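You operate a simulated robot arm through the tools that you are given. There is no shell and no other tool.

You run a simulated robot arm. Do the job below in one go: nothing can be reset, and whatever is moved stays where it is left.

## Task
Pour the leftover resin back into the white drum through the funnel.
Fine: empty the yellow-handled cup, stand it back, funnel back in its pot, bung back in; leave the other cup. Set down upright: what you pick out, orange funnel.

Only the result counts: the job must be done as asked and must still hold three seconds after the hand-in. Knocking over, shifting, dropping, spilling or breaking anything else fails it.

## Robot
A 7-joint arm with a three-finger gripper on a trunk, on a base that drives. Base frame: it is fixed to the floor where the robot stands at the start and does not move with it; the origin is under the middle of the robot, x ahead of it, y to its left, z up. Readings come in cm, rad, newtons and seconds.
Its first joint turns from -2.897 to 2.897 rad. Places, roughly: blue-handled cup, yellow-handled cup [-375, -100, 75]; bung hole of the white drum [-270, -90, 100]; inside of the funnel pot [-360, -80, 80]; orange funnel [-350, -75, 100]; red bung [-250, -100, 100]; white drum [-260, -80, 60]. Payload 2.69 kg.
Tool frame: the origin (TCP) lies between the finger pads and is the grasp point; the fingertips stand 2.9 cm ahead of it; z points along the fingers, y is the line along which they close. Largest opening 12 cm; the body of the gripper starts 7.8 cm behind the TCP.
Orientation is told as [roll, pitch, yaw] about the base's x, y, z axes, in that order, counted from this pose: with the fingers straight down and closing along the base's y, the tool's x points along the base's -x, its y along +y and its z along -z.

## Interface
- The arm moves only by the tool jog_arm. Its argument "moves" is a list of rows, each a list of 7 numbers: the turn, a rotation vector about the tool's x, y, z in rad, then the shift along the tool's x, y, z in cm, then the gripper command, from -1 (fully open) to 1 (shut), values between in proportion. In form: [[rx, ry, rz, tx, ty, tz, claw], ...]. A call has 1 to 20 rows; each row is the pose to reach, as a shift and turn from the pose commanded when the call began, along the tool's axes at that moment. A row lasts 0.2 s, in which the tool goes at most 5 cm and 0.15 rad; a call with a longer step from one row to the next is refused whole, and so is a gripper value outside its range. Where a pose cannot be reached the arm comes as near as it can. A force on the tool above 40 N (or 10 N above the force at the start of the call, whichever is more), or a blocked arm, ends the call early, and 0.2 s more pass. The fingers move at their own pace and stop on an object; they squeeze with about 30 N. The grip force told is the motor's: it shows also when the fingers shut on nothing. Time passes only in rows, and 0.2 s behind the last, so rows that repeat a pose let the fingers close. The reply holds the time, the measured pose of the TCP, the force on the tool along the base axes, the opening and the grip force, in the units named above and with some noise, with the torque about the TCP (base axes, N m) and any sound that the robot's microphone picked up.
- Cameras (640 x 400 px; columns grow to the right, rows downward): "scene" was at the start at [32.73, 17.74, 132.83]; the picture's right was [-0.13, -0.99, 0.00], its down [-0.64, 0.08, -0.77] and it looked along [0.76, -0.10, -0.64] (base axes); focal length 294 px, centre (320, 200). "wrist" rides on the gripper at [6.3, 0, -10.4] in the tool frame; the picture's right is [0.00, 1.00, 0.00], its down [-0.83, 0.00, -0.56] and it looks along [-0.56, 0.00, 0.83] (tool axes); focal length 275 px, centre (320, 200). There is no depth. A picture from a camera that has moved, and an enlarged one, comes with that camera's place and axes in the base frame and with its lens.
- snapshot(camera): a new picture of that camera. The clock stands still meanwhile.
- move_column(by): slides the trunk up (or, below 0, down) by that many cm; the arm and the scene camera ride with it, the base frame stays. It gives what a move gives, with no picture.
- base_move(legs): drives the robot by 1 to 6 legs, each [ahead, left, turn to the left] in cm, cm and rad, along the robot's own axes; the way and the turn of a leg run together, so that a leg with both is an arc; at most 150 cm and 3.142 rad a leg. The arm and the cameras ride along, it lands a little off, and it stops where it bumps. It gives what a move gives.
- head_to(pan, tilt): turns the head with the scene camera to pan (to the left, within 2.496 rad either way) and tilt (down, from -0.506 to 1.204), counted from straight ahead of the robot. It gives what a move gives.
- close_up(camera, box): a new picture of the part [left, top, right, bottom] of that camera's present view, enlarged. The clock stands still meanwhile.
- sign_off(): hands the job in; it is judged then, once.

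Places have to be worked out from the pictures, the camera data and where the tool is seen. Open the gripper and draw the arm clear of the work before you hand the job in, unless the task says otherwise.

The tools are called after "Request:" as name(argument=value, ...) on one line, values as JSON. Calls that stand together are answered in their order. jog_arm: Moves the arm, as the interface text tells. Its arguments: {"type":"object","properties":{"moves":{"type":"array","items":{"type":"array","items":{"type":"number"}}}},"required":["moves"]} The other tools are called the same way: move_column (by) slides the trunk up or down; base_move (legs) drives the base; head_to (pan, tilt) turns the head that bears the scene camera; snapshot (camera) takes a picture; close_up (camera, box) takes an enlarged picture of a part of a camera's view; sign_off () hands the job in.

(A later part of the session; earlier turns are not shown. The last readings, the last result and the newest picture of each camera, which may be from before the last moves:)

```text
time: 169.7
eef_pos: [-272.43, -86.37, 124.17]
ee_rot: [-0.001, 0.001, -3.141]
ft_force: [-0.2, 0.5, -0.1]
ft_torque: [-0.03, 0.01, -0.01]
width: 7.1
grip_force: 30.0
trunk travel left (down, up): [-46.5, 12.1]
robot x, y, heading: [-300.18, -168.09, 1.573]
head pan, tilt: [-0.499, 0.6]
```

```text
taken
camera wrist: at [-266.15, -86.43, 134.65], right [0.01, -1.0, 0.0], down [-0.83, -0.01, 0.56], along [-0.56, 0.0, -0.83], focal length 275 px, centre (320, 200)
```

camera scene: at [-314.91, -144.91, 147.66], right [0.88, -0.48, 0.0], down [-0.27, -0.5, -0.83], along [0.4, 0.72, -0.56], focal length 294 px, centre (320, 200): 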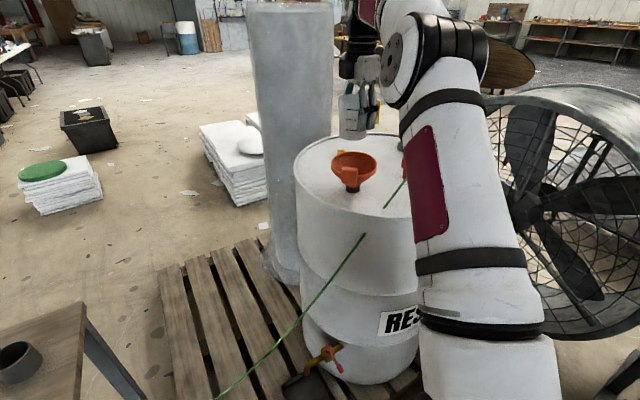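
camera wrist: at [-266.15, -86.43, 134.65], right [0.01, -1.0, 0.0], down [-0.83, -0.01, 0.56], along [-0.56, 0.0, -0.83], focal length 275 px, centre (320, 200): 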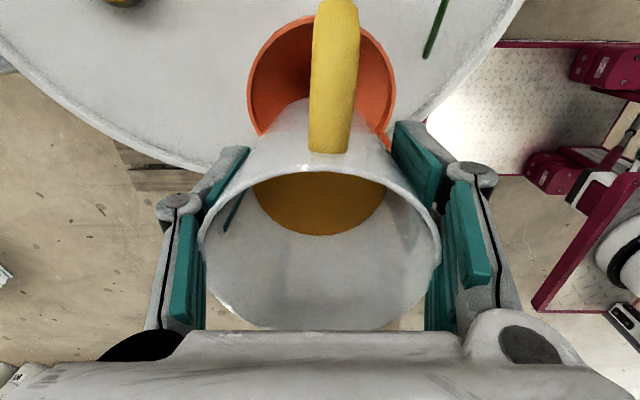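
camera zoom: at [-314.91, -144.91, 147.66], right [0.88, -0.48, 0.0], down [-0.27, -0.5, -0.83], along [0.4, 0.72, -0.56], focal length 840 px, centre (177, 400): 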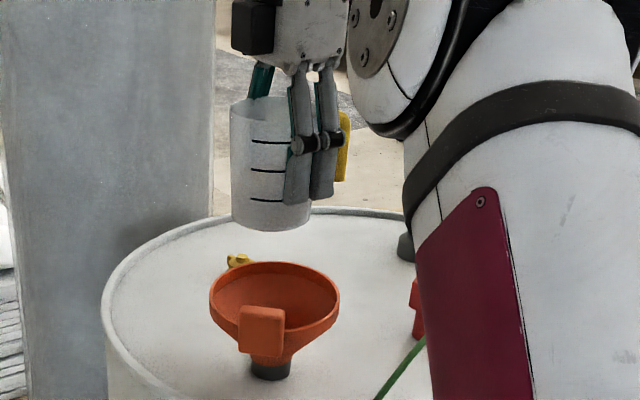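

The cup is right above the funnel (centre ≈(-271.9,-86.2)). I begin tilting with the lip kept over the funnel, stopping at 0.75 rad, before resin should reach the lip, to check.

Request:
jog_arm(moves=[[0, 0.04, 0, 1.3, 0, 0, 1], [0, 0.1, 0, 2.8, 0, 0.3, 1], [0, 0.18, 0, 4.3, 0, 0.7, 1], [0, 0.26, 0, 5.6, 0, 1.1, 1], [0, 0.34, 0, 6.5, 0, 1.5, 1], [0, 0.42, 0, 6.9, 0, 1.9, 1], [0, 0.5, 0, 7.05, 0, 2.4, 1], [0, 0.58, 0, 7.18, 0, 2.8, 1], [0, 0.66, 0, 7.29, 0, 3.2, 1], [0, 0.72, 0, 7.34, 0, 3.5, 1], [0, 0.75, 0, 7.36, 0, 3.7, 1], [0, 0.75, 0, 7.36, 0, 3.7, 1]])

Request:
snapshot(camera="scene")

Request:
close_up(camera="scene", box=[300, 60, 440, 200])

Request:
snapshot(camera="wrist")

```text
time: 172.3
eef_pos: [-265.08, -86.32, 120.57]
ee_rot: [0.0, 0.752, -3.138]
ft_force: [-0.2, 0.0, 0.0]
ft_torque: [-0.01, 0.0, -0.02]
width: 7.1
grip_force: 30.2
trunk travel left (down, up): [-46.5, 12.1]
robot x, y, heading: [-299.57, -168.35, 1.57]
head pan, tilt: [-0.499, 0.6]
```

```text
taken
camera scene: at [-314.91, -144.91, 147.66], right [0.88, -0.48, 0.0], down [-0.27, -0.5, -0.83], along [0.4, 0.72, -0.56], focal length 294 px, centre (320, 200)
```

scene: 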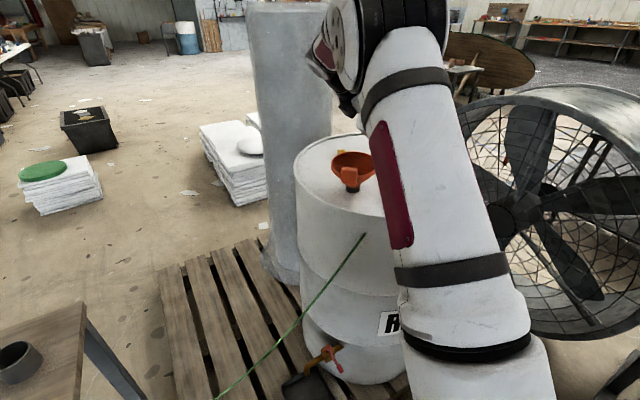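

```text
2.86 times, centred on (370, 130) of scene
camera zoom: at [-314.91, -144.91, 147.66], right [0.88, -0.48, 0.0], down [-0.27, -0.5, -0.83], along [0.4, 0.72, -0.56], focal length 840 px, centre (177, 400)
```

zoom: 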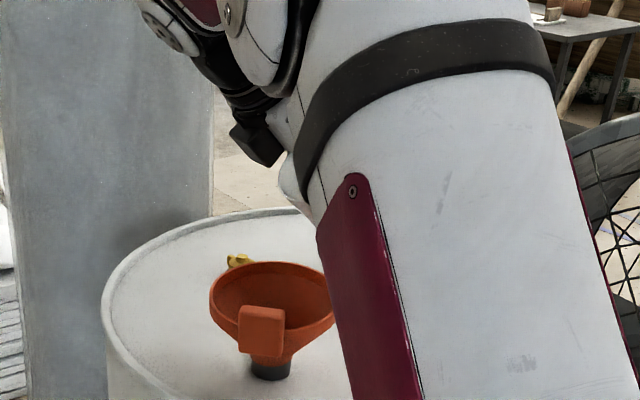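

```text
taken
camera wrist: at [-267.64, -86.4, 132.47], right [0.01, -1.0, 0.0], down [-0.99, -0.01, -0.16], along [0.16, 0.0, -0.99], focal length 275 px, centre (320, 200)
```

wrist: 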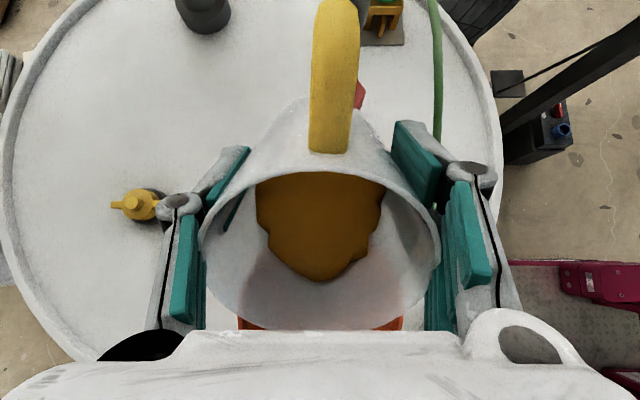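

The resin is a thick fluid that has crept toward the lip; the funnel is visible directly under it. I continue tilting slowly to 1.15 rad with the lip held in place.

Request:
jog_arm(moves=[[0, 0.04, 0, 0, 0, 0, 1], [0, 0.08, 0, 0, 0, 0, 1], [0, 0.12, 0, 0, 0, 0, 1], [0, 0.16, 0, 0, 0, 0, 1], [0, 0.2, 0, 0, 0, 0, 1], [0, 0.24, 0, 0, 0, 0, 1], [0, 0.28, 0, 0, 0, 0, 1], [0, 0.32, 0, 0, 0, -0.1, 1], [0, 0.36, 0, 0.05, 0, -0.3, 1], [0, 0.4, 0, 0.08, 0, -0.45, 1], [0, 0.4, 0, 0.08, 0, -0.45, 1], [0, 0.4, 0, 0.08, 0, -0.45, 1]])

Request:
snapshot(camera="wrist")

Request:
close_up(camera="scene", box=[300, 60, 440, 200])

```text
time: 174.9
eef_pos: [-265.29, -86.31, 120.84]
ee_rot: [0.001, 1.152, -3.138]
ft_force: [0.4, -0.2, -1.0]
ft_torque: [0.02, 0.04, -0.01]
width: 7.09
grip_force: 30.0
trunk travel left (down, up): [-46.5, 12.1]
robot x, y, heading: [-299.83, -168.39, 1.569]
head pan, tilt: [-0.499, 0.6]
```

```text
taken
camera wrist: at [-272.31, -86.44, 130.92], right [0.0, -1.0, 0.0], down [-0.85, -0.01, -0.53], along [0.53, 0.0, -0.85], focal length 275 px, centre (320, 200)
```

wrist: 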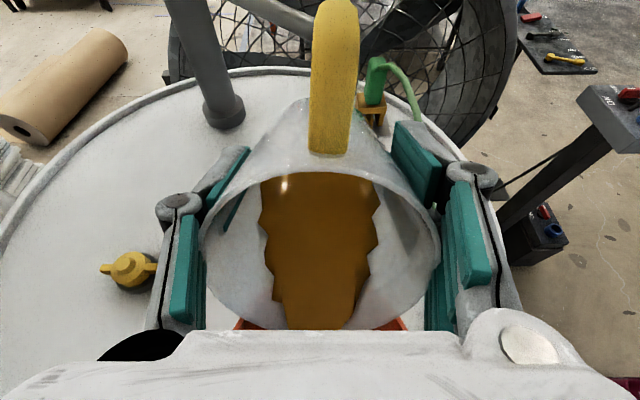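

```text
2.86 times, centred on (370, 130) of scene
camera zoom: at [-314.91, -144.91, 147.66], right [0.88, -0.48, 0.0], down [-0.27, -0.5, -0.83], along [0.4, 0.72, -0.56], focal length 840 px, centre (177, 400)
```

zoom: 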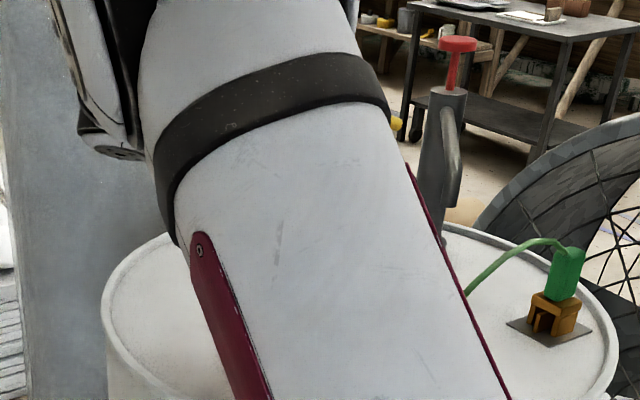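

Resin is flowing over the lip into the funnel below. I continue tilting to about 90°.

Request:
jog_arm(moves=[[0, 0.05, 0, 0.24, 0, -0.26, 1], [0, 0.1, 0, 0.49, 0, -0.52, 1], [0, 0.1, 0, 0.49, 0, -0.52, 1], [0, 0.15, 0, 0.71, 0, -0.76, 1], [0, 0.2, 0, 0.93, 0, -1.0, 1], [0, 0.2, 0, 0.93, 0, -1.0, 1], [0, 0.25, 0, 1.1, 0, -1.25, 1], [0, 0.3, 0, 1.26, 0, -1.5, 1], [0, 0.36, 0, 1.36, 0, -1.8, 1], [0, 0.42, 0, 1.44, 0, -2.07, 1], [0, 0.42, 0, 1.44, 0, -2.07, 1], [0, 0.42, 0, 1.44, 0, -2.07, 1], [0, 0.42, 0, 1.44, 0, -2.07, 1]])

Request:
snapshot(camera="wrist")

Request:
snapshot(camera="scene")

```text
time: 177.7
eef_pos: [-266.74, -86.27, 123.07]
ee_rot: [1.336, 1.57, -1.804]
ft_force: [0.0, -0.3, 0.4]
ft_torque: [0.0, 0.01, -0.01]
width: 7.08
grip_force: 30.0
trunk travel left (down, up): [-46.5, 12.1]
robot x, y, heading: [-300.03, -168.3, 1.567]
head pan, tilt: [-0.499, 0.6]
```

```text
taken
camera wrist: at [-277.1, -86.43, 129.4], right [0.0, -1.0, 0.0], down [-0.56, -0.01, -0.83], along [0.83, 0.0, -0.56], focal length 275 px, centre (320, 200)
```

wrist: 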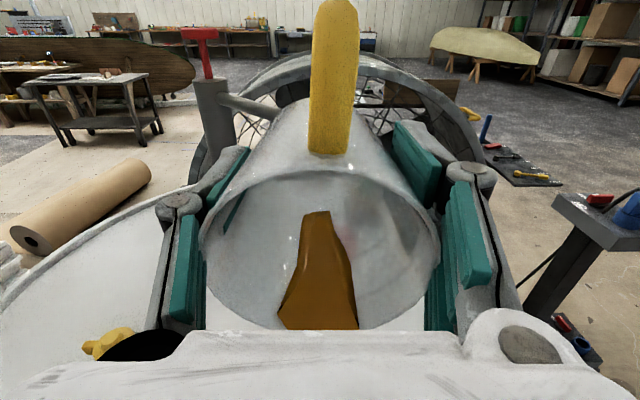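

```text
taken
camera scene: at [-314.91, -144.91, 147.66], right [0.88, -0.48, 0.0], down [-0.27, -0.5, -0.83], along [0.4, 0.72, -0.56], focal length 294 px, centre (320, 200)
```

scene: 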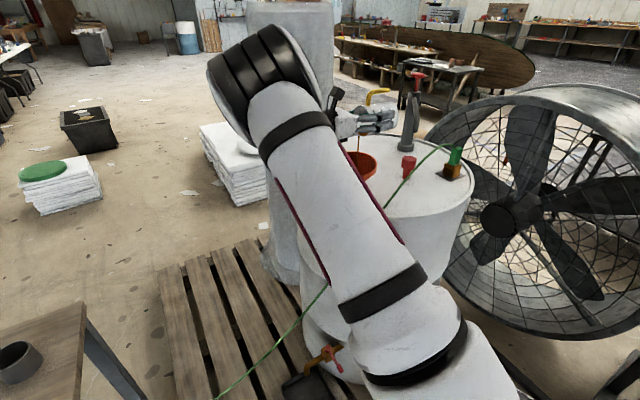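

Most resin has drained. I zoom to see the stream and check nothing has spilled.

Request:
close_up(camera="scene", box=[320, 80, 440, 200])

```text
3.33 times, centred on (380, 140) of scene
camera zoom: at [-314.91, -144.91, 147.66], right [0.88, -0.48, 0.0], down [-0.27, -0.5, -0.83], along [0.4, 0.72, -0.56], focal length 980 px, centre (120, 400)
```

zoom: 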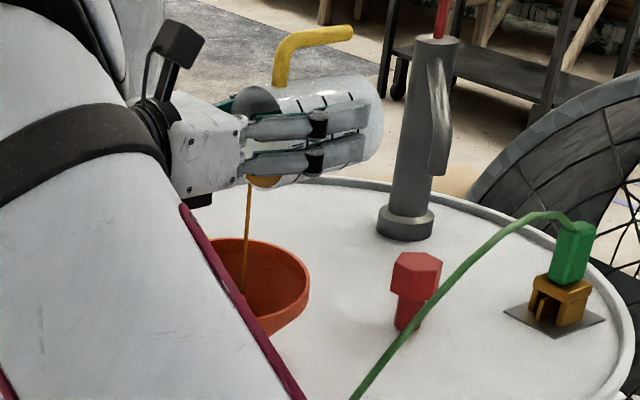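

The stream falls cleanly into the funnel. I tilt on to about 115° and hold to drain.

Request:
jog_arm(moves=[[0, 0.06, 0, 0.2, 0, -0.2, 1], [0, 0.12, 0, 0.35, 0, -0.42, 1], [0, 0.18, 0, 0.5, 0, -0.65, 1], [0, 0.24, 0, 0.75, 0, -0.95, 1], [0, 0.3, 0, 0.95, 0, -1.25, 1], [0, 0.36, 0, 1.15, 0, -1.55, 1], [0, 0.43, 0, 1.4, 0, -1.9, 1], [0, 0.43, 0, 1.4, 0, -1.9, 1], [0, 0.43, 0, 1.4, 0, -1.9, 1], [0, 0.43, 0, 1.4, 0, -1.9, 1], [0, 0.43, 0, 1.4, 0, -1.9, 1], [0, 0.43, 0, 1.4, 0, -1.9, 1], [0, 0.43, 0, 1.4, 0, -1.9, 1], [0, 0.43, 0, 1.4, 0, -1.9, 1], [0, 0.43, 0, 1.4, 0, -1.9, 1]])

Request:
snapshot(camera="wrist")

Request:
close_up(camera="scene", box=[300, 70, 440, 200])

```text
time: 180.9
eef_pos: [-268.57, -86.25, 124.49]
ee_rot: [3.142, 1.142, 0.002]
ft_force: [0.2, -0.6, -0.1]
ft_torque: [0.01, 0.01, -0.03]
width: 7.11
grip_force: 30.5
trunk travel left (down, up): [-46.5, 12.1]
robot x, y, heading: [-299.84, -168.32, 1.567]
head pan, tilt: [-0.499, 0.6]
```

```text
taken
camera wrist: at [-280.69, -86.42, 125.87], right [0.0, -1.0, 0.0], down [-0.16, 0.0, -0.99], along [0.99, 0.0, -0.16], focal length 275 px, centre (320, 200)
```

wrist: 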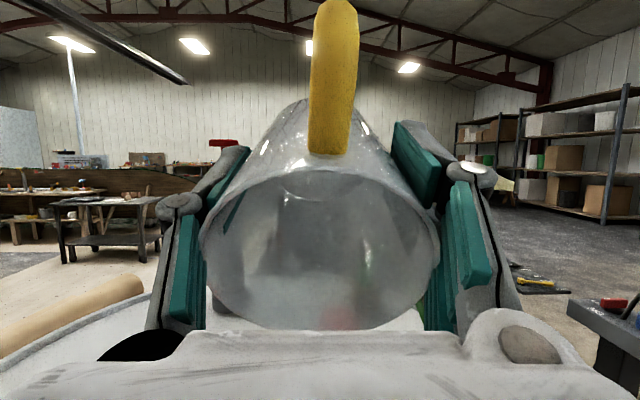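

```text
3.08 times, centred on (370, 135) of scene
camera zoom: at [-314.91, -144.91, 147.66], right [0.88, -0.48, 0.0], down [-0.27, -0.5, -0.83], along [0.4, 0.72, -0.56], focal length 904 px, centre (166, 400)
```

zoom: 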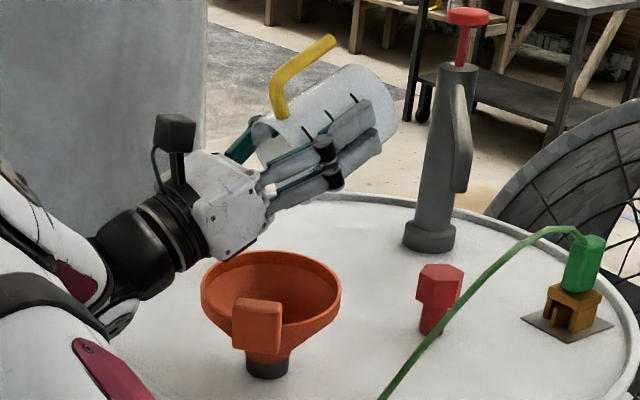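

The cup is clear and empty, and the drum top shows no spill. I tilt it back upright in place.

Request:
jog_arm(moves=[[0, -0.1, 0, 0, 0, 0, 1], [0, -0.24, 0, 0, 0, 0, 1], [0, -0.38, 0, 0, 0, 0, 1], [0, -0.52, 0, 0, 0, 0, 1], [0, -0.66, 0, 0, 0, 0, 1], [0, -0.8, 0, 0, 0, 0, 1], [0, -0.94, 0, 0, 0, 0, 1], [0, -1.08, 0, 0, 0, 0, 1], [0, -1.22, 0, 0, 0, 0, 1], [0, -1.36, 0, 0, 0, 0, 1], [0, -1.5, 0, 0, 0, 0, 1], [0, -1.64, 0, 0, 0, 0, 1], [0, -1.78, 0, 0, 0, 0, 1], [0, -1.9, 0, 0, 0, 0, 1], [0, -2.0, 0, 0, 0, 0, 1], [0, -2.0, 0, 0, 0, 0, 1]])

Request:
snapshot(camera="wrist")

Request:
close_up(camera="scene", box=[300, 70, 440, 200])

```text
time: 184.3
eef_pos: [-268.68, -86.4, 124.44]
ee_rot: [0.0, 0.001, -3.138]
ft_force: [0.5, -0.2, -0.6]
ft_torque: [-0.01, -0.01, 0.0]
width: 7.05
grip_force: 29.9
trunk travel left (down, up): [-46.5, 12.1]
robot x, y, heading: [-300.4, -168.05, 1.569]
head pan, tilt: [-0.499, 0.6]
```

```text
taken
camera wrist: at [-262.24, -86.4, 134.88], right [0.01, -1.0, 0.0], down [-0.83, -0.01, 0.56], along [-0.56, 0.0, -0.83], focal length 275 px, centre (320, 200)
```

wrist: 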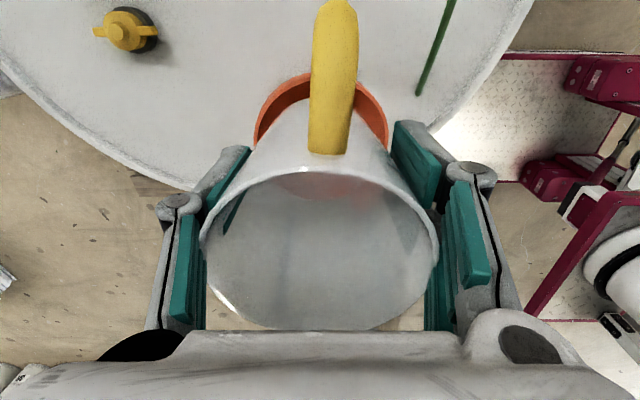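

```text
3.08 times, centred on (370, 135) of scene
camera zoom: at [-314.91, -144.91, 147.66], right [0.88, -0.48, 0.0], down [-0.27, -0.5, -0.83], along [0.4, 0.72, -0.56], focal length 904 px, centre (166, 400)
```

zoom: 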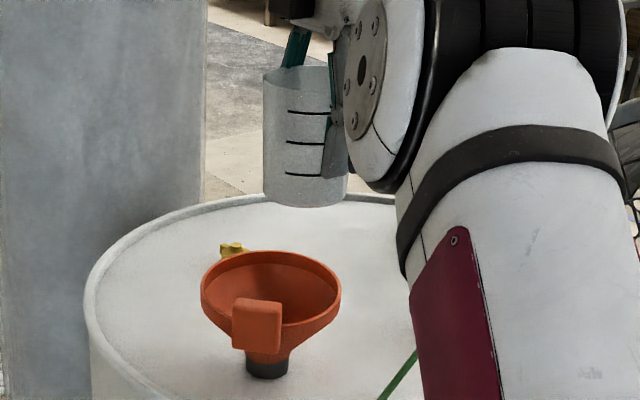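

Empty and upright. I carry the cup back west, clear of the drum.

Request:
jog_arm(moves=[[0, 0, 0, -1, 0.2, 0, 1], [0, 0, 0, -3.5, 0.6, 0, 1], [0, 0, 0, -7, 1.2, 0, 1], [0, 0, 0, -11, 1.9, 0, 1], [0, 0, 0, -15.5, 2.7, 0, 1], [0, 0, 0, -20, 3.5, 0, 1], [0, 0, 0, -24.5, 4.2, 0, 1], [0, 0, 0, -29, 5, 0, 1], [0, 0, 0, -33.5, 5.8, 0, 1], [0, 0, 0, -38, 6.6, 0, 1], [0, 0, 0, -42.5, 7.4, 0, 1], [0, 0, 0, -46.5, 8, 0, 1], [0, 0, 0, -50, 8.7, 0, 1], [0, 0, 0, -52, 9, 0, 1], [0, 0, 0, -52, 9, 0, 1]])

Request:
jog_arm(moves=[[0, 0, 0.06, 0, 0, 0.3, 1], [0, 0, 0.2, 0, 0, 1, 1], [0, 0, 0.34, 0, 0, 2, 1], [0, 0, 0.48, 0, 0, 3, 1], [0, 0, 0.62, 0, 0, 4, 1], [0, 0, 0.76, 0, 0, 5, 1], [0, 0, 0.9, 0, 0, 6, 1], [0, 0, 1.04, 0, 0, 7, 1], [0, 0, 1.18, 0, 0, 8, 1], [0, 0, 1.32, 0, 0, 9, 1], [0, 0, 1.46, 0, 0, 9.5, 1], [0, 0, 1.568, 0, 0, 9.5, 1], [0, 0, 1.568, 0, 0, 9.5, 1]])

Request:
base_move(legs=[[0, 22, 0]])

Request:
head_to(pan=0.5, tilt=0.8)

Request:
snapshot(camera="scene")

```text
time: 187.5
eef_pos: [-320.57, -95.45, 124.53]
ee_rot: [0.001, -0.002, -3.138]
ft_force: [0.4, 0.0, 0.1]
ft_torque: [-0.01, 0.04, -0.02]
width: 7.09
grip_force: 29.7
trunk travel left (down, up): [-46.5, 12.1]
robot x, y, heading: [-300.11, -168.46, 1.568]
head pan, tilt: [-0.499, 0.6]
```

```text
time: 190.3
eef_pos: [-320.57, -95.54, 114.83]
ee_rot: [-0.002, 0.0, 1.574]
ft_force: [0.3, -0.7, -0.7]
ft_torque: [0.0, 0.02, -0.02]
width: 7.05
grip_force: 29.6
trunk travel left (down, up): [-46.5, 12.1]
robot x, y, heading: [-299.8, -168.44, 1.572]
head pan, tilt: [-0.499, 0.6]
```

```text
time: 192.0
eef_pos: [-342.69, -95.44, 114.85]
ee_rot: [0.0, 0.001, 1.578]
ft_force: [-0.3, -0.6, -0.9]
ft_torque: [0.0, -0.03, 0.03]
width: 7.07
grip_force: 29.2
trunk travel left (down, up): [-46.5, 12.1]
robot x, y, heading: [-322.46, -168.38, 1.565]
head pan, tilt: [-0.499, 0.6]
```

```text
time: 193.3
eef_pos: [-342.84, -95.49, 114.92]
ee_rot: [0.0, 0.0, 1.578]
ft_force: [-0.4, 0.4, -0.6]
ft_torque: [-0.01, 0.01, -0.02]
width: 7.06
grip_force: 30.4
trunk travel left (down, up): [-46.5, 12.1]
robot x, y, heading: [-321.84, -168.45, 1.568]
head pan, tilt: [0.499, 0.799]
```

```text
taken
camera scene: at [-345.23, -145.55, 145.97], right [0.88, 0.48, 0.0], down [0.34, -0.63, -0.7], along [-0.33, 0.61, -0.72], focal length 294 px, centre (320, 200)
```

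scene: 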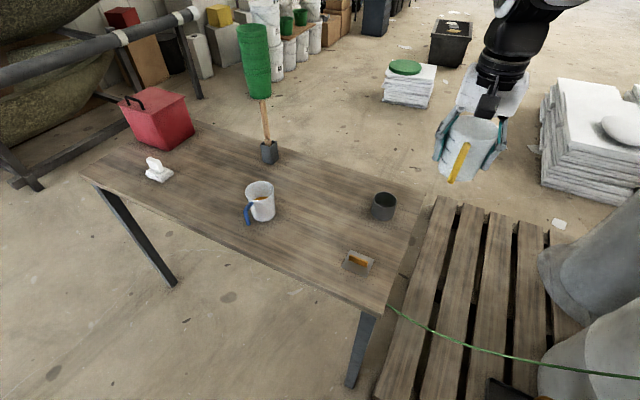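

The bench spot is free. I bring the cup back above its old place.

Request:
jog_arm(moves=[[0, 0, 0, 0.4, 1.5, 1, 1], [0, 0, 0, 1.2, 4.5, 3, 1], [0, 0, 0, 2.1, 7.9, 5.2, 1], [0, 0, 0, 3, 11.3, 7.4, 1], [0, 0, 0, 3.9, 14.7, 9.6, 1], [0, 0, 0, 4.8, 18.1, 11.8, 1], [0, 0, 0, 5.7, 21.5, 14, 1], [0, 0, 0, 6.6, 24.9, 16.2, 1], [0, 0, 0, 7.5, 27.9, 18.2, 1], [0, 0, 0, 8.05, 29.8, 19.6, 1], [0, 0, 0, 8.05, 29.8, 19.6, 1]])

Request:
close_up(camera="scene", box=[220, 130, 360, 260])

```text
time: 195.7
eef_pos: [-372.62, -103.59, 95.39]
ee_rot: [0.0, 0.001, 1.577]
ft_force: [0.3, -0.2, 0.3]
ft_torque: [0.0, -0.01, -0.02]
width: 7.06
grip_force: 30.0
trunk travel left (down, up): [-46.5, 12.1]
robot x, y, heading: [-322.46, -168.1, 1.569]
head pan, tilt: [0.499, 0.799]
```

```text
3.08 times, centred on (290, 195) of scene
camera zoom: at [-345.24, -145.56, 145.97], right [0.88, 0.48, 0.0], down [0.34, -0.63, -0.7], along [-0.33, 0.61, -0.72], focal length 904 px, centre (412, 215)
```

zoom: 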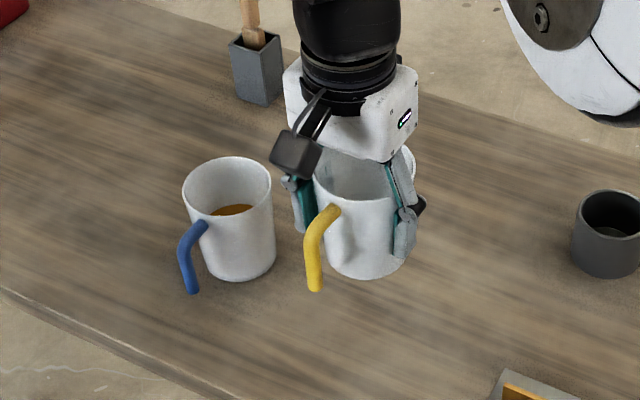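

I lower the cup to the bench, slowing near contact.

Request:
jog_arm(moves=[[0, 0, 0, 0, 0, 2, 1], [0, 0, 0, 0, 0, 4, 1], [0, 0, 0, 0, 0, 6, 1], [0, 0, 0, 0, 0, 7.5, 1], [0, 0, 0, 0, 0, 8.7, 1], [0, 0, 0, 0, 0, 9.3, 1], [0, 0, 0, 0, 0, 9.7, 1], [0, 0, 0, 0, 0, 9.9, 1], [0, 0, 0, 0, 0, 9.9, 1]])

Request:
close_up(camera="scene", box=[220, 130, 360, 260])

```text
time: 197.7
eef_pos: [-372.5, -103.68, 85.56]
ee_rot: [0.001, 0.0, 1.579]
ft_force: [1.4, -1.1, 5.0]
ft_torque: [0.1, -0.26, -0.08]
width: 7.03
grip_force: 29.9
trunk travel left (down, up): [-46.5, 12.1]
robot x, y, heading: [-322.12, -168.67, 1.569]
head pan, tilt: [0.499, 0.799]
```

```text
3.08 times, centred on (290, 195) of scene
camera zoom: at [-345.22, -145.58, 145.98], right [0.88, 0.48, 0.0], down [0.34, -0.63, -0.7], along [-0.33, 0.61, -0.72], focal length 904 px, centre (412, 215)
```

zoom: 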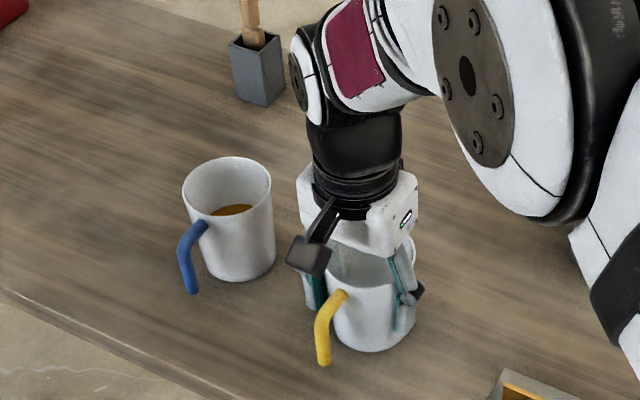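

The cup touches the bench (5 N). I open the fingers and rise straight up.

Request:
jog_arm(moves=[[0, 0, 0, 0, 0, 0, 0], [0, 0, 0, 0, 0, 0, -0.3], [0, 0, 0, 0, 0, 0, -0.5], [0, 0, 0, 0, 0, 0, -0.6], [0, 0, 0, 0, 0, 0, -0.6], [0, 0, 0, 0, 0, -2, -0.6], [0, 0, 0, 0, 0, -5, -0.6], [0, 0, 0, 0, 0, -9, -0.6], [0, 0, 0, 0, 0, -13, -0.6], [0, 0, 0, 0, 0, -17, -0.6], [0, 0, 0, 0, 0, -21, -0.6], [0, 0, 0, 0, 0, -21, -0.6]])

Request:
close_up(camera="scene", box=[220, 130, 360, 260])

Request:
snapshot(camera="wrist")

```text
time: 200.3
eef_pos: [-372.39, -103.73, 106.45]
ee_rot: [-0.002, 0.0, 1.576]
ft_force: [-0.2, 0.5, -0.3]
ft_torque: [-0.01, -0.02, 0.02]
width: 9.6
grip_force: 0.0
trunk travel left (down, up): [-46.5, 12.1]
robot x, y, heading: [-322.31, -168.36, 1.569]
head pan, tilt: [0.499, 0.799]
```

```text
3.08 times, centred on (290, 195) of scene
camera zoom: at [-345.25, -145.55, 145.97], right [0.88, 0.48, 0.0], down [0.34, -0.63, -0.7], along [-0.33, 0.61, -0.72], focal length 904 px, centre (412, 215)
```

zoom: 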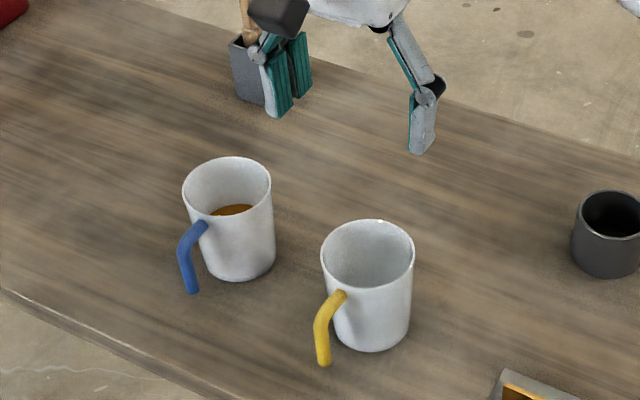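

```text
taken
camera wrist: at [-372.41, -110.09, 116.84], right [-1.0, -0.01, 0.0], down [-0.01, 0.83, 0.56], along [0.0, 0.56, -0.83], focal length 275 px, centre (320, 200)
```

wrist: 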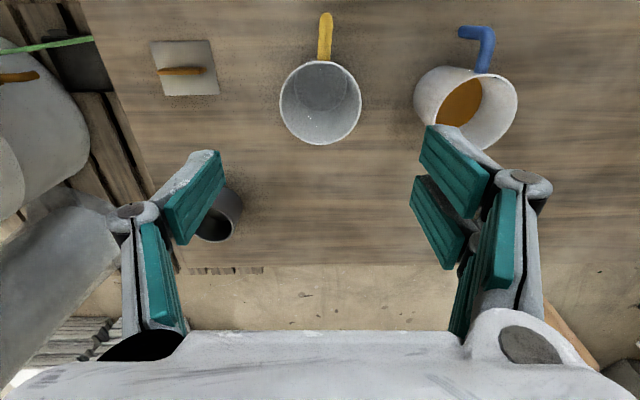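

The yellow-handled cup stands empty in its place beside the untouched blue one. I move over toward the pot for a measurement of its exact position.

Request:
jog_arm(moves=[[0, 0, 0, -1.5, -4.5, -1.2, -0.6], [0, 0, 0, -3, -9, -2.5, -0.4], [0, 0, 0, -4.5, -13.5, -3.7, -0.4], [0, 0, 0, -6, -18, -5, -0.4], [0, 0, 0, -6.7, -20.4, -5.5, -0.4], [0, 0, 0, -6.7, -20.4, -5.5, -0.4]])

Request:
snapshot(camera="wrist")

Request:
snapshot(camera="scene")

Request:
close_up(camera="scene", box=[340, 160, 440, 250])

```text
time: 201.7
eef_pos: [-351.97, -96.91, 111.86]
ee_rot: [-0.001, -0.002, 1.577]
ft_force: [-0.7, -0.1, -0.7]
ft_torque: [0.0, 0.01, 0.03]
width: 8.41
grip_force: 0.0
trunk travel left (down, up): [-46.5, 12.1]
robot x, y, heading: [-322.22, -167.88, 1.567]
head pan, tilt: [0.499, 0.799]
```

```text
taken
camera wrist: at [-352.02, -103.32, 122.37], right [-1.0, -0.01, 0.0], down [-0.01, 0.83, 0.56], along [-0.01, 0.56, -0.83], focal length 275 px, centre (320, 200)
```

wrist: 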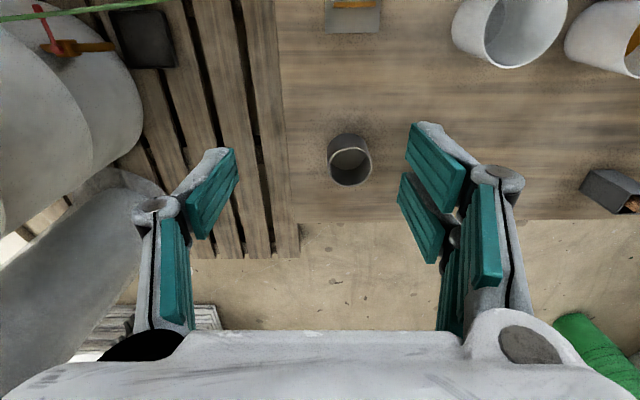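

```text
taken
camera scene: at [-345.24, -145.55, 145.97], right [0.88, 0.48, 0.0], down [0.34, -0.63, -0.7], along [-0.33, 0.61, -0.72], focal length 294 px, centre (320, 200)
```

scene: 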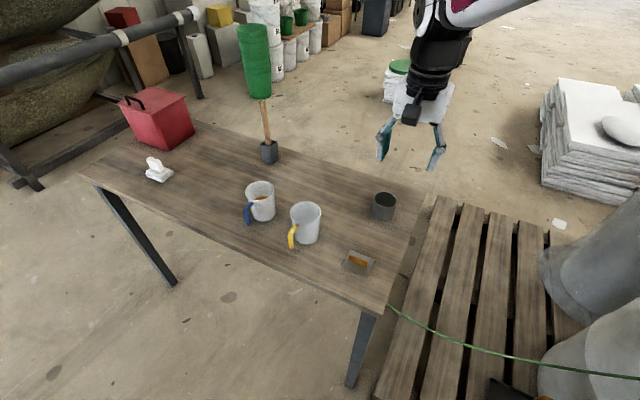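

```text
4.44 times, centred on (390, 205) of scene
camera zoom: at [-345.24, -145.55, 145.97], right [0.88, 0.48, 0.0], down [0.34, -0.63, -0.7], along [-0.33, 0.61, -0.72], focal length 1306 px, centre (9, 178)
```

zoom: 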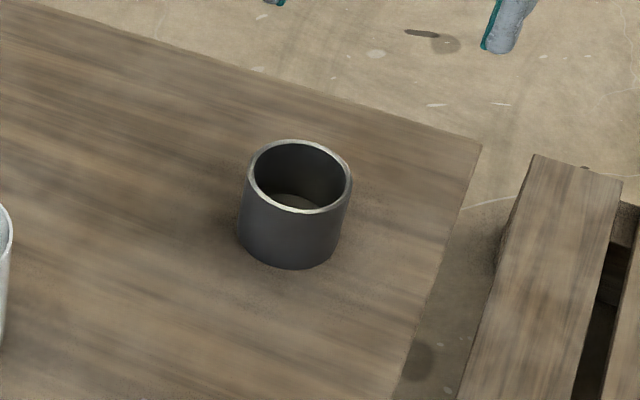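

The pot's rim centre is (-356.9,-84.0), z 84.7, bore ≈5.9 cm. Now I drive back to the drum side to fetch the funnel.

Request:
base_move(legs=[[0, -22, 0]])

Request:
head_to(pan=-0.5, tilt=0.6)

Request:
jog_arm(moves=[[0, 0, -0.07, 0, 0, -2, -0.4], [0, 0, -0.14, 0, 0, -5, 0], [0, 0, -0.21, 0, 0, -8.5, 0], [0, 0, -0.28, 0, 0, -12, 0.1], [0, 0, -0.35, -0.5, -3, -15, 0.1], [0, 0, -0.42, -1, -7, -16.2, 0.1], [0, 0, -0.49, -1.5, -11.5, -16.2, 0.1], [0, 0, -0.56, -2, -16, -16.2, 0.1], [0, 0, -0.63, -3, -20.5, -16.2, 0.1], [0, 0, -0.7, -4, -25, -16.2, 0.1], [0, 0, -0.785, -4.5, -29.5, -16.2, 0.1], [0, 0, -0.785, -5, -34, -16.2, 0.1], [0, 0, -0.785, -5.5, -38, -16.2, 0.1], [0, 0, -0.785, -6, -42, -16.2, 0.1], [0, 0, -0.785, -6.3, -46, -16.2, 0.1], [0, 0, -0.785, -6.3, -46, -16.2, 0.1]])

Request:
snapshot(camera="wrist")

Request:
snapshot(camera="scene")

```text
time: 203.3
eef_pos: [-330.16, -97.06, 111.84]
ee_rot: [-0.001, 0.0, 1.579]
ft_force: [0.1, 0.3, 0.7]
ft_torque: [0.02, -0.01, 0.01]
width: 8.37
grip_force: 0.0
trunk travel left (down, up): [-46.5, 12.1]
robot x, y, heading: [-300.3, -168.08, 1.57]
head pan, tilt: [0.499, 0.799]
```

```text
time: 204.6
eef_pos: [-330.25, -97.01, 111.95]
ee_rot: [0.0, 0.0, 1.578]
ft_force: [-0.4, 0.4, -0.1]
ft_torque: [0.0, 0.04, 0.02]
width: 8.4
grip_force: 0.1
trunk travel left (down, up): [-46.5, 12.1]
robot x, y, heading: [-300.46, -167.93, 1.569]
head pan, tilt: [-0.499, 0.6]
```

```text
time: 208.0
eef_pos: [-284.06, -90.4, 128.08]
ee_rot: [0.0, 0.0, 2.362]
ft_force: [-0.4, 0.6, 0.6]
ft_torque: [0.01, -0.01, -0.02]
width: 5.4
grip_force: 0.2
trunk travel left (down, up): [-46.5, 12.1]
robot x, y, heading: [-300.36, -168.2, 1.57]
head pan, tilt: [-0.499, 0.6]
```

```text
taken
camera wrist: at [-279.58, -94.92, 138.61], right [-0.7, -0.71, 0.0], down [-0.59, 0.58, 0.56], along [-0.4, 0.39, -0.83], focal length 275 px, centre (320, 200)
```

wrist: 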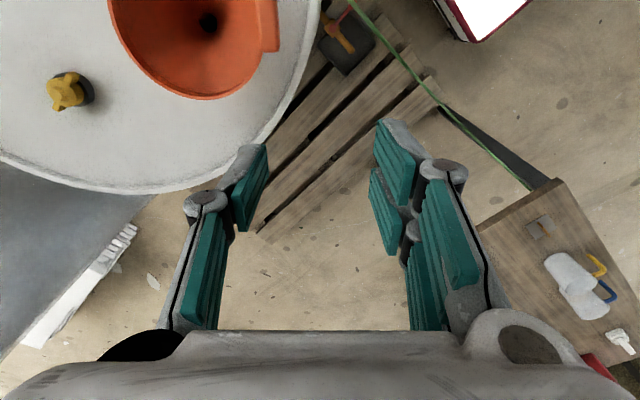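

```text
taken
camera scene: at [-315.17, -144.92, 147.66], right [0.88, -0.48, 0.0], down [-0.27, -0.5, -0.83], along [0.4, 0.72, -0.56], focal length 294 px, centre (320, 200)
```

scene: 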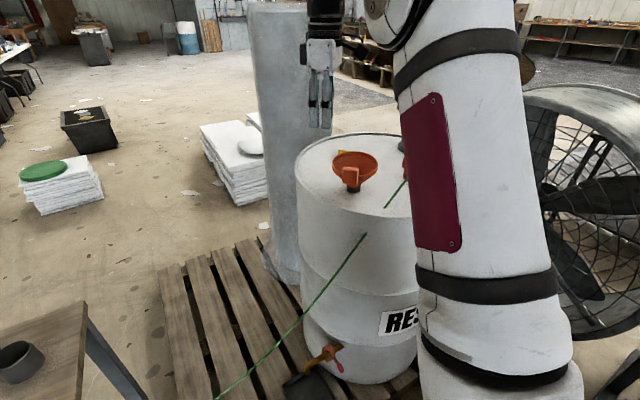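

The funnel is clean and unmoved. I go to the same pre-grip pose used when releasing it.

Request:
jog_arm(moves=[[0.02, 0.05, 0, 1.5, -1.4, 1.6, 0.2], [0.04, 0.1, 0, 3, -2.8, 3.3, 0.3], [0.05, 0.13, 0, 4.33, -4.13, 4.9, 0.3], [0.05, 0.13, 0, 4.33, -4.13, 4.9, 0.3]])

Request:
snapshot(camera="wrist")

Request:
close_up(camera="scene", box=[310, 110, 410, 200])

```text
time: 209.0
eef_pos: [-278.15, -90.4, 123.32]
ee_rot: [-0.051, 0.131, 2.357]
ft_force: [0.2, -0.6, 0.1]
ft_torque: [0.0, 0.0, 0.02]
width: 4.21
grip_force: 0.0
trunk travel left (down, up): [-46.5, 12.1]
robot x, y, heading: [-300.57, -168.19, 1.575]
head pan, tilt: [-0.499, 0.6]
```

```text
taken
camera wrist: at [-275.02, -94.36, 134.42], right [-0.7, -0.72, -0.05], down [-0.66, 0.61, 0.44], along [-0.29, 0.34, -0.9], focal length 275 px, centre (320, 200)
```

wrist: 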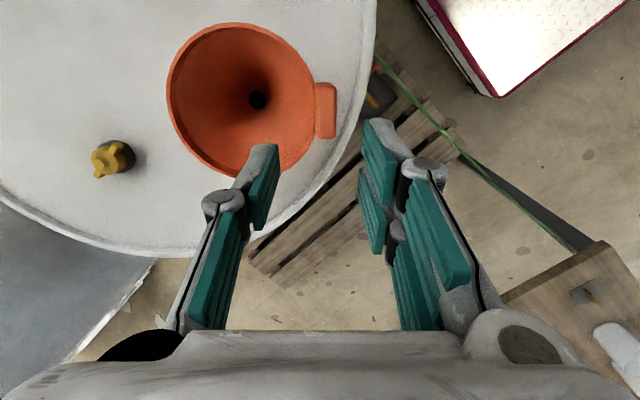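

```text
4.44 times, centred on (360, 155) of scene
camera zoom: at [-315.17, -144.92, 147.66], right [0.88, -0.48, 0.0], down [-0.27, -0.5, -0.83], along [0.4, 0.72, -0.56], focal length 1306 px, centre (142, 400)
```

zoom: 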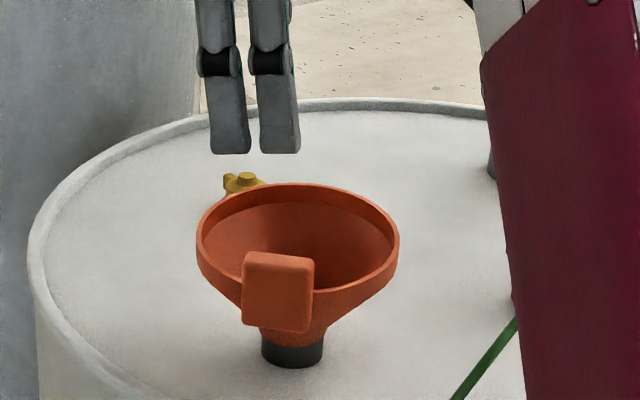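

Alignment is identical to the release. I descend 10 cm along the tool axis and close.

Request:
jog_arm(moves=[[0, 0, 0, 0, 0, 3, 0.3], [0, 0, 0, 0, 0, 6, 0.3], [0, 0, 0, 0, 0, 8.5, 0.3], [0, 0, 0, 0, 0, 10, 0.3], [0, 0, 0, 0, 0, 10, 0.3]])

Request:
close_up(camera="scene", box=[310, 110, 410, 200])

Request:
jog_arm(moves=[[0, 0, 0, 0, 0, 0, 0.5], [0, 0, 0, 0, 0, 0, 0.7], [0, 0, 0, 0, 0, 0, 0.85], [0, 0, 0, 0, 0, 0, 1], [0, 0, 0, 0, 0, 0, 1], [0, 0, 0, 0, 0, 0, 1]])

Request:
close_up(camera="scene", box=[310, 110, 410, 200])

```text
time: 210.2
eef_pos: [-276.94, -90.94, 113.45]
ee_rot: [-0.051, 0.132, 2.358]
ft_force: [0.6, 0.0, 0.1]
ft_torque: [0.0, 0.01, 0.02]
width: 4.21
grip_force: 0.0
trunk travel left (down, up): [-46.5, 12.1]
robot x, y, heading: [-300.21, -168.6, 1.57]
head pan, tilt: [-0.499, 0.6]
```

```text
4.44 times, centred on (360, 155) of scene
camera zoom: at [-315.17, -144.92, 147.66], right [0.88, -0.48, 0.0], down [-0.27, -0.5, -0.83], along [0.4, 0.72, -0.56], focal length 1306 px, centre (142, 400)
```

zoom: 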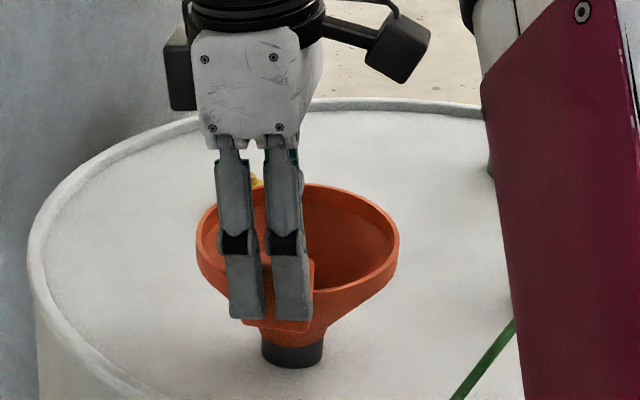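

```text
time: 211.6
eef_pos: [-276.88, -91.05, 113.43]
ee_rot: [-0.051, 0.132, 2.358]
ft_force: [-2.6, -2.6, 10.6]
ft_torque: [0.19, -0.15, 0.01]
width: 1.53
grip_force: 30.0
trunk travel left (down, up): [-46.5, 12.1]
robot x, y, heading: [-300.41, -168.36, 1.57]
head pan, tilt: [-0.499, 0.6]
```

```text
4.44 times, centred on (360, 155) of scene
camera zoom: at [-315.19, -144.97, 147.67], right [0.88, -0.48, 0.0], down [-0.27, -0.5, -0.83], along [0.4, 0.72, -0.56], focal length 1306 px, centre (142, 400)
```

zoom: 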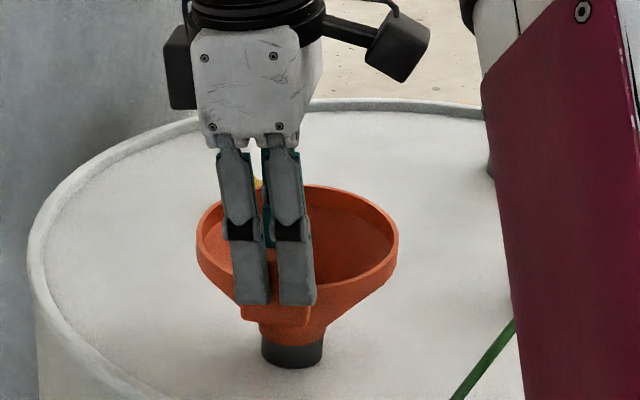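

Gripped at 1.53 cm. I lift slowly straight up out of the ring.

Request:
jog_arm(moves=[[0, 0, 0, 0.04, -0.015, -0.3, 1], [0, 0, 0, 0.08, -0.03, -0.6, 1], [0, 0, 0, 0.12, -0.045, -0.9, 1], [0, 0, 0, 0.17, -0.065, -1.3, 1], [0, 0, 0, 0.24, -0.09, -1.8, 1], [0, 0, 0, 0.3, -0.115, -2.3, 1], [0, 0, 0, 0.37, -0.14, -2.8, 1], [0, 0, 0, 0.45, -0.17, -3.4, 1], [0, 0, 0, 0.53, -0.2, -4.0, 1], [0, 0, 0, 0.62, -0.24, -4.7, 1], [0, 0, 0, 0.71, -0.27, -5.4, 1], [0, 0, 0, 0.8, -0.31, -6.1, 1], [0, 0, 0, 0.93, -0.36, -7.1, 1], [0, 0, 0, 1.06, -0.41, -8.1, 1], [0, 0, 0, 1.2, -0.46, -9.1, 1], [0, 0, 0, 1.25, -0.48, -9.5, 1], [0, 0, 0, 1.25, -0.48, -9.5, 1]])

Request:
close_up(camera="scene", box=[310, 90, 410, 200])

```text
time: 215.2
eef_pos: [-276.89, -91.05, 123.06]
ee_rot: [-0.051, 0.131, 2.361]
ft_force: [0.2, -1.2, -0.2]
ft_torque: [-0.02, 0.0, 0.0]
width: 1.54
grip_force: 29.9
trunk travel left (down, up): [-46.5, 12.1]
robot x, y, heading: [-300.43, -168.78, 1.57]
head pan, tilt: [-0.499, 0.6]
```

```text
3.64 times, centred on (360, 145) of scene
camera zoom: at [-315.16, -144.92, 147.66], right [0.88, -0.48, 0.0], down [-0.27, -0.5, -0.83], along [0.4, 0.72, -0.56], focal length 1068 px, centre (174, 400)
```

zoom: 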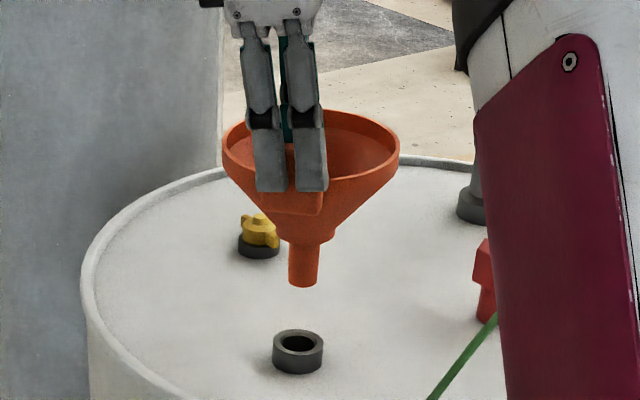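

The funnel is out and the ring is free. I swing it back toward the bench along the reverse of the earlier path.

Request:
jog_arm(moves=[[0.018, -0.007, -0.137, -2.61, 2.15, -0.45, 1], [0.036, -0.014, -0.274, -5.22, 4.31, -0.9, 1], [0.054, -0.021, -0.412, -7.83, 6.46, -1.35, 1], [0.072, -0.028, -0.549, -10.44, 8.61, -1.8, 1], [0.09, -0.035, -0.686, -13.06, 10.77, -2.25, 1], [0.108, -0.042, -0.823, -15.67, 12.92, -2.7, 1], [0.126, -0.049, -0.961, -18.28, 15.07, -3.15, 1], [0.144, -0.056, -1.098, -20.89, 17.22, -3.6, 1], [0.162, -0.062, -1.235, -23.5, 19.38, -4.04, 1], [0.18, -0.069, -1.372, -26.11, 21.53, -4.49, 1], [0.198, -0.076, -1.51, -28.72, 23.68, -4.94, 1], [0.216, -0.083, -1.647, -31.33, 25.84, -5.39, 1], [0.234, -0.09, -1.784, -33.94, 27.99, -5.84, 1], [0.252, -0.097, -1.921, -36.55, 30.14, -6.29, 1], [0.27, -0.104, -2.059, -39.17, 32.3, -6.74, 1], [0.288, -0.111, -2.196, -41.78, 34.45, -7.19, 1], [0.306, -0.118, -2.333, -44.39, 36.6, -7.64, 1], [0.306, -0.118, -2.333, -44.39, 36.6, -7.64, 1]])

Request:
base_move(legs=[[0, 22, 0]])

Request:
head_to(pan=0.3, tilt=0.6)

Request:
snapshot(camera="scene")

Request:
close_up(camera="scene", box=[270, 110, 380, 260])

```text
time: 219.0
eef_pos: [-334.93, -85.67, 122.93]
ee_rot: [-0.051, 0.13, -1.567]
ft_force: [0.4, 0.6, -1.4]
ft_torque: [-0.02, -0.01, 0.0]
width: 1.54
grip_force: 29.4
trunk travel left (down, up): [-46.5, 12.1]
robot x, y, heading: [-300.05, -168.23, 1.57]
head pan, tilt: [-0.499, 0.6]
```

```text
time: 220.7
eef_pos: [-356.7, -85.58, 122.98]
ee_rot: [-0.052, 0.129, -1.569]
ft_force: [0.1, -0.7, -0.9]
ft_torque: [0.01, -0.03, 0.0]
width: 1.51
grip_force: 30.4
trunk travel left (down, up): [-46.5, 12.1]
robot x, y, heading: [-322.05, -168.07, 1.561]
head pan, tilt: [-0.499, 0.6]
```

```text
time: 221.8
eef_pos: [-356.75, -85.58, 122.97]
ee_rot: [-0.051, 0.128, -1.568]
ft_force: [-0.1, -0.4, -1.5]
ft_torque: [0.01, -0.03, 0.04]
width: 1.55
grip_force: 29.8
trunk travel left (down, up): [-46.5, 12.1]
robot x, y, heading: [-322.04, -168.76, 1.572]
head pan, tilt: [0.3, 0.6]
```

```text
taken
camera scene: at [-343.95, -144.19, 147.66], right [0.96, 0.29, 0.0], down [0.17, -0.54, -0.83], along [-0.24, 0.79, -0.56], focal length 294 px, centre (320, 200)
```

scene: 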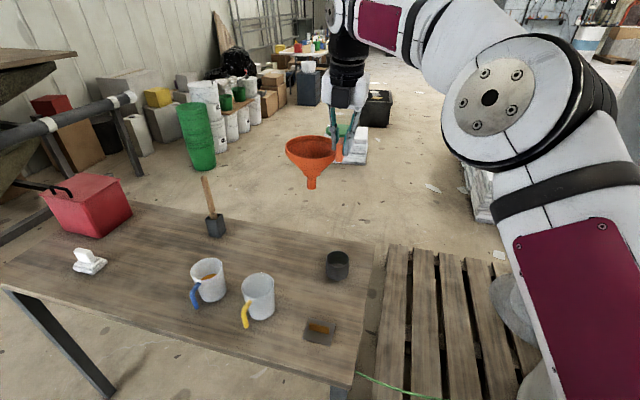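

```text
2.67 times, centred on (325, 185) of scene
camera zoom: at [-343.95, -144.19, 147.66], right [0.96, 0.29, 0.0], down [0.17, -0.54, -0.83], along [-0.24, 0.79, -0.56], focal length 784 px, centre (307, 240)
```

zoom: 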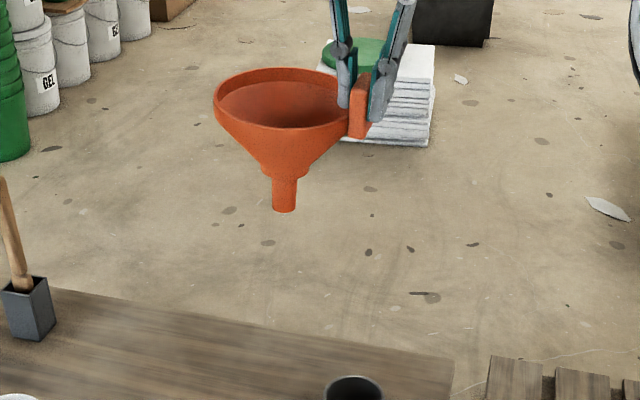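

The funnel hangs vertical. Target tool position over the pot is (-349.5,-84.0); I move there and lower until the spout is just above the pot rim.

Request:
jog_arm(moves=[[0, 0, 0, 0.5, 2, 0, 1], [0, 0, 0, 1.2, 5, 0, 1], [0, 0, 0, 1.5, 7.3, 0.5, 1], [0, 0, 0, 1.2, 7.5, 3, 1], [0, 0, 0, 0.8, 7.6, 6, 1], [0, 0, 0, 0.4, 7.7, 9, 1], [0, 0, 0, 0, 7.85, 12, 1], [0, 0, 0, -0.4, 8, 15, 1], [0, 0, 0, -0.8, 8.15, 18, 1], [0, 0, 0, -1.02, 8.24, 19.65, 1], [0, 0, 0, -1.02, 8.24, 19.65, 1]])

Request:
head_to(pan=0.3, tilt=0.8)

Request:
snapshot(camera="scene")

Request:
close_up(camera="scene", box=[300, 130, 380, 210])

Request:
snapshot(camera="wrist")

```text
time: 224.2
eef_pos: [-349.54, -83.95, 102.85]
ee_rot: [-0.052, 0.129, -1.568]
ft_force: [-0.1, -0.4, -0.7]
ft_torque: [0.02, -0.05, 0.03]
width: 1.56
grip_force: 30.9
trunk travel left (down, up): [-46.5, 12.1]
robot x, y, heading: [-322.63, -168.72, 1.569]
head pan, tilt: [0.3, 0.6]
```

```text
time: 224.9
eef_pos: [-349.46, -84.09, 103.09]
ee_rot: [-0.051, 0.13, -1.571]
ft_force: [0.2, 0.1, -0.9]
ft_torque: [-0.01, -0.04, -0.01]
width: 1.53
grip_force: 29.8
trunk travel left (down, up): [-46.5, 12.1]
robot x, y, heading: [-322.06, -168.08, 1.57]
head pan, tilt: [0.3, 0.799]
```

```text
taken
camera scene: at [-343.73, -144.93, 145.98], right [0.96, 0.29, 0.0], down [0.21, -0.68, -0.7], along [-0.21, 0.67, -0.72], focal length 294 px, centre (320, 200)
```

scene: 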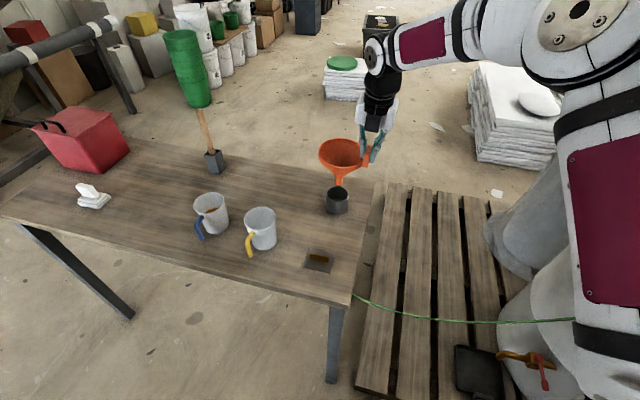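

```text
5.00 times, centred on (340, 170) of scene
camera zoom: at [-343.73, -144.93, 145.98], right [0.96, 0.29, 0.0], down [0.21, -0.68, -0.7], along [-0.21, 0.67, -0.72], focal length 1469 px, centre (220, 350)
```

zoom: 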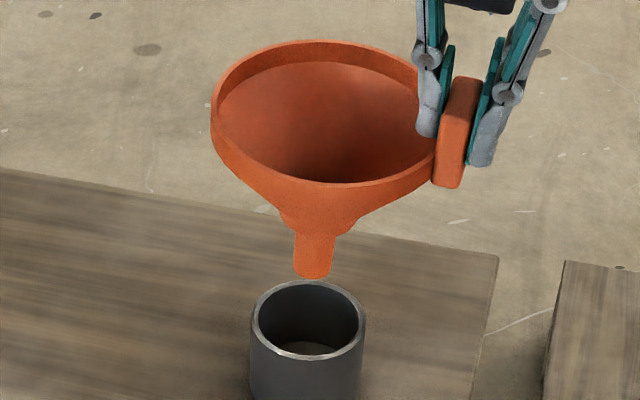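

```text
taken
camera wrist: at [-349.08, -79.2, 114.11], right [1.0, 0.01, -0.05], down [0.03, -0.9, 0.44], along [-0.04, -0.44, -0.9], focal length 275 px, centre (320, 200)
```

wrist: 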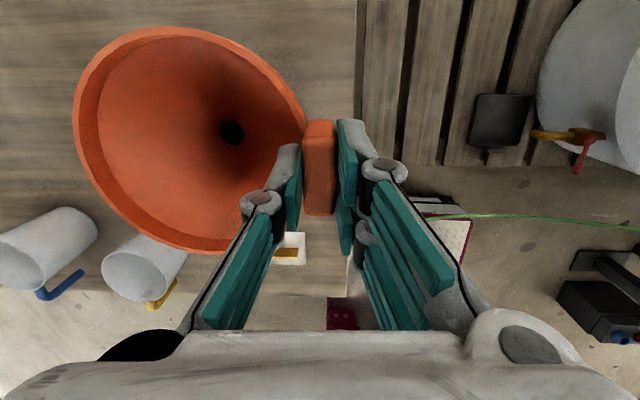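

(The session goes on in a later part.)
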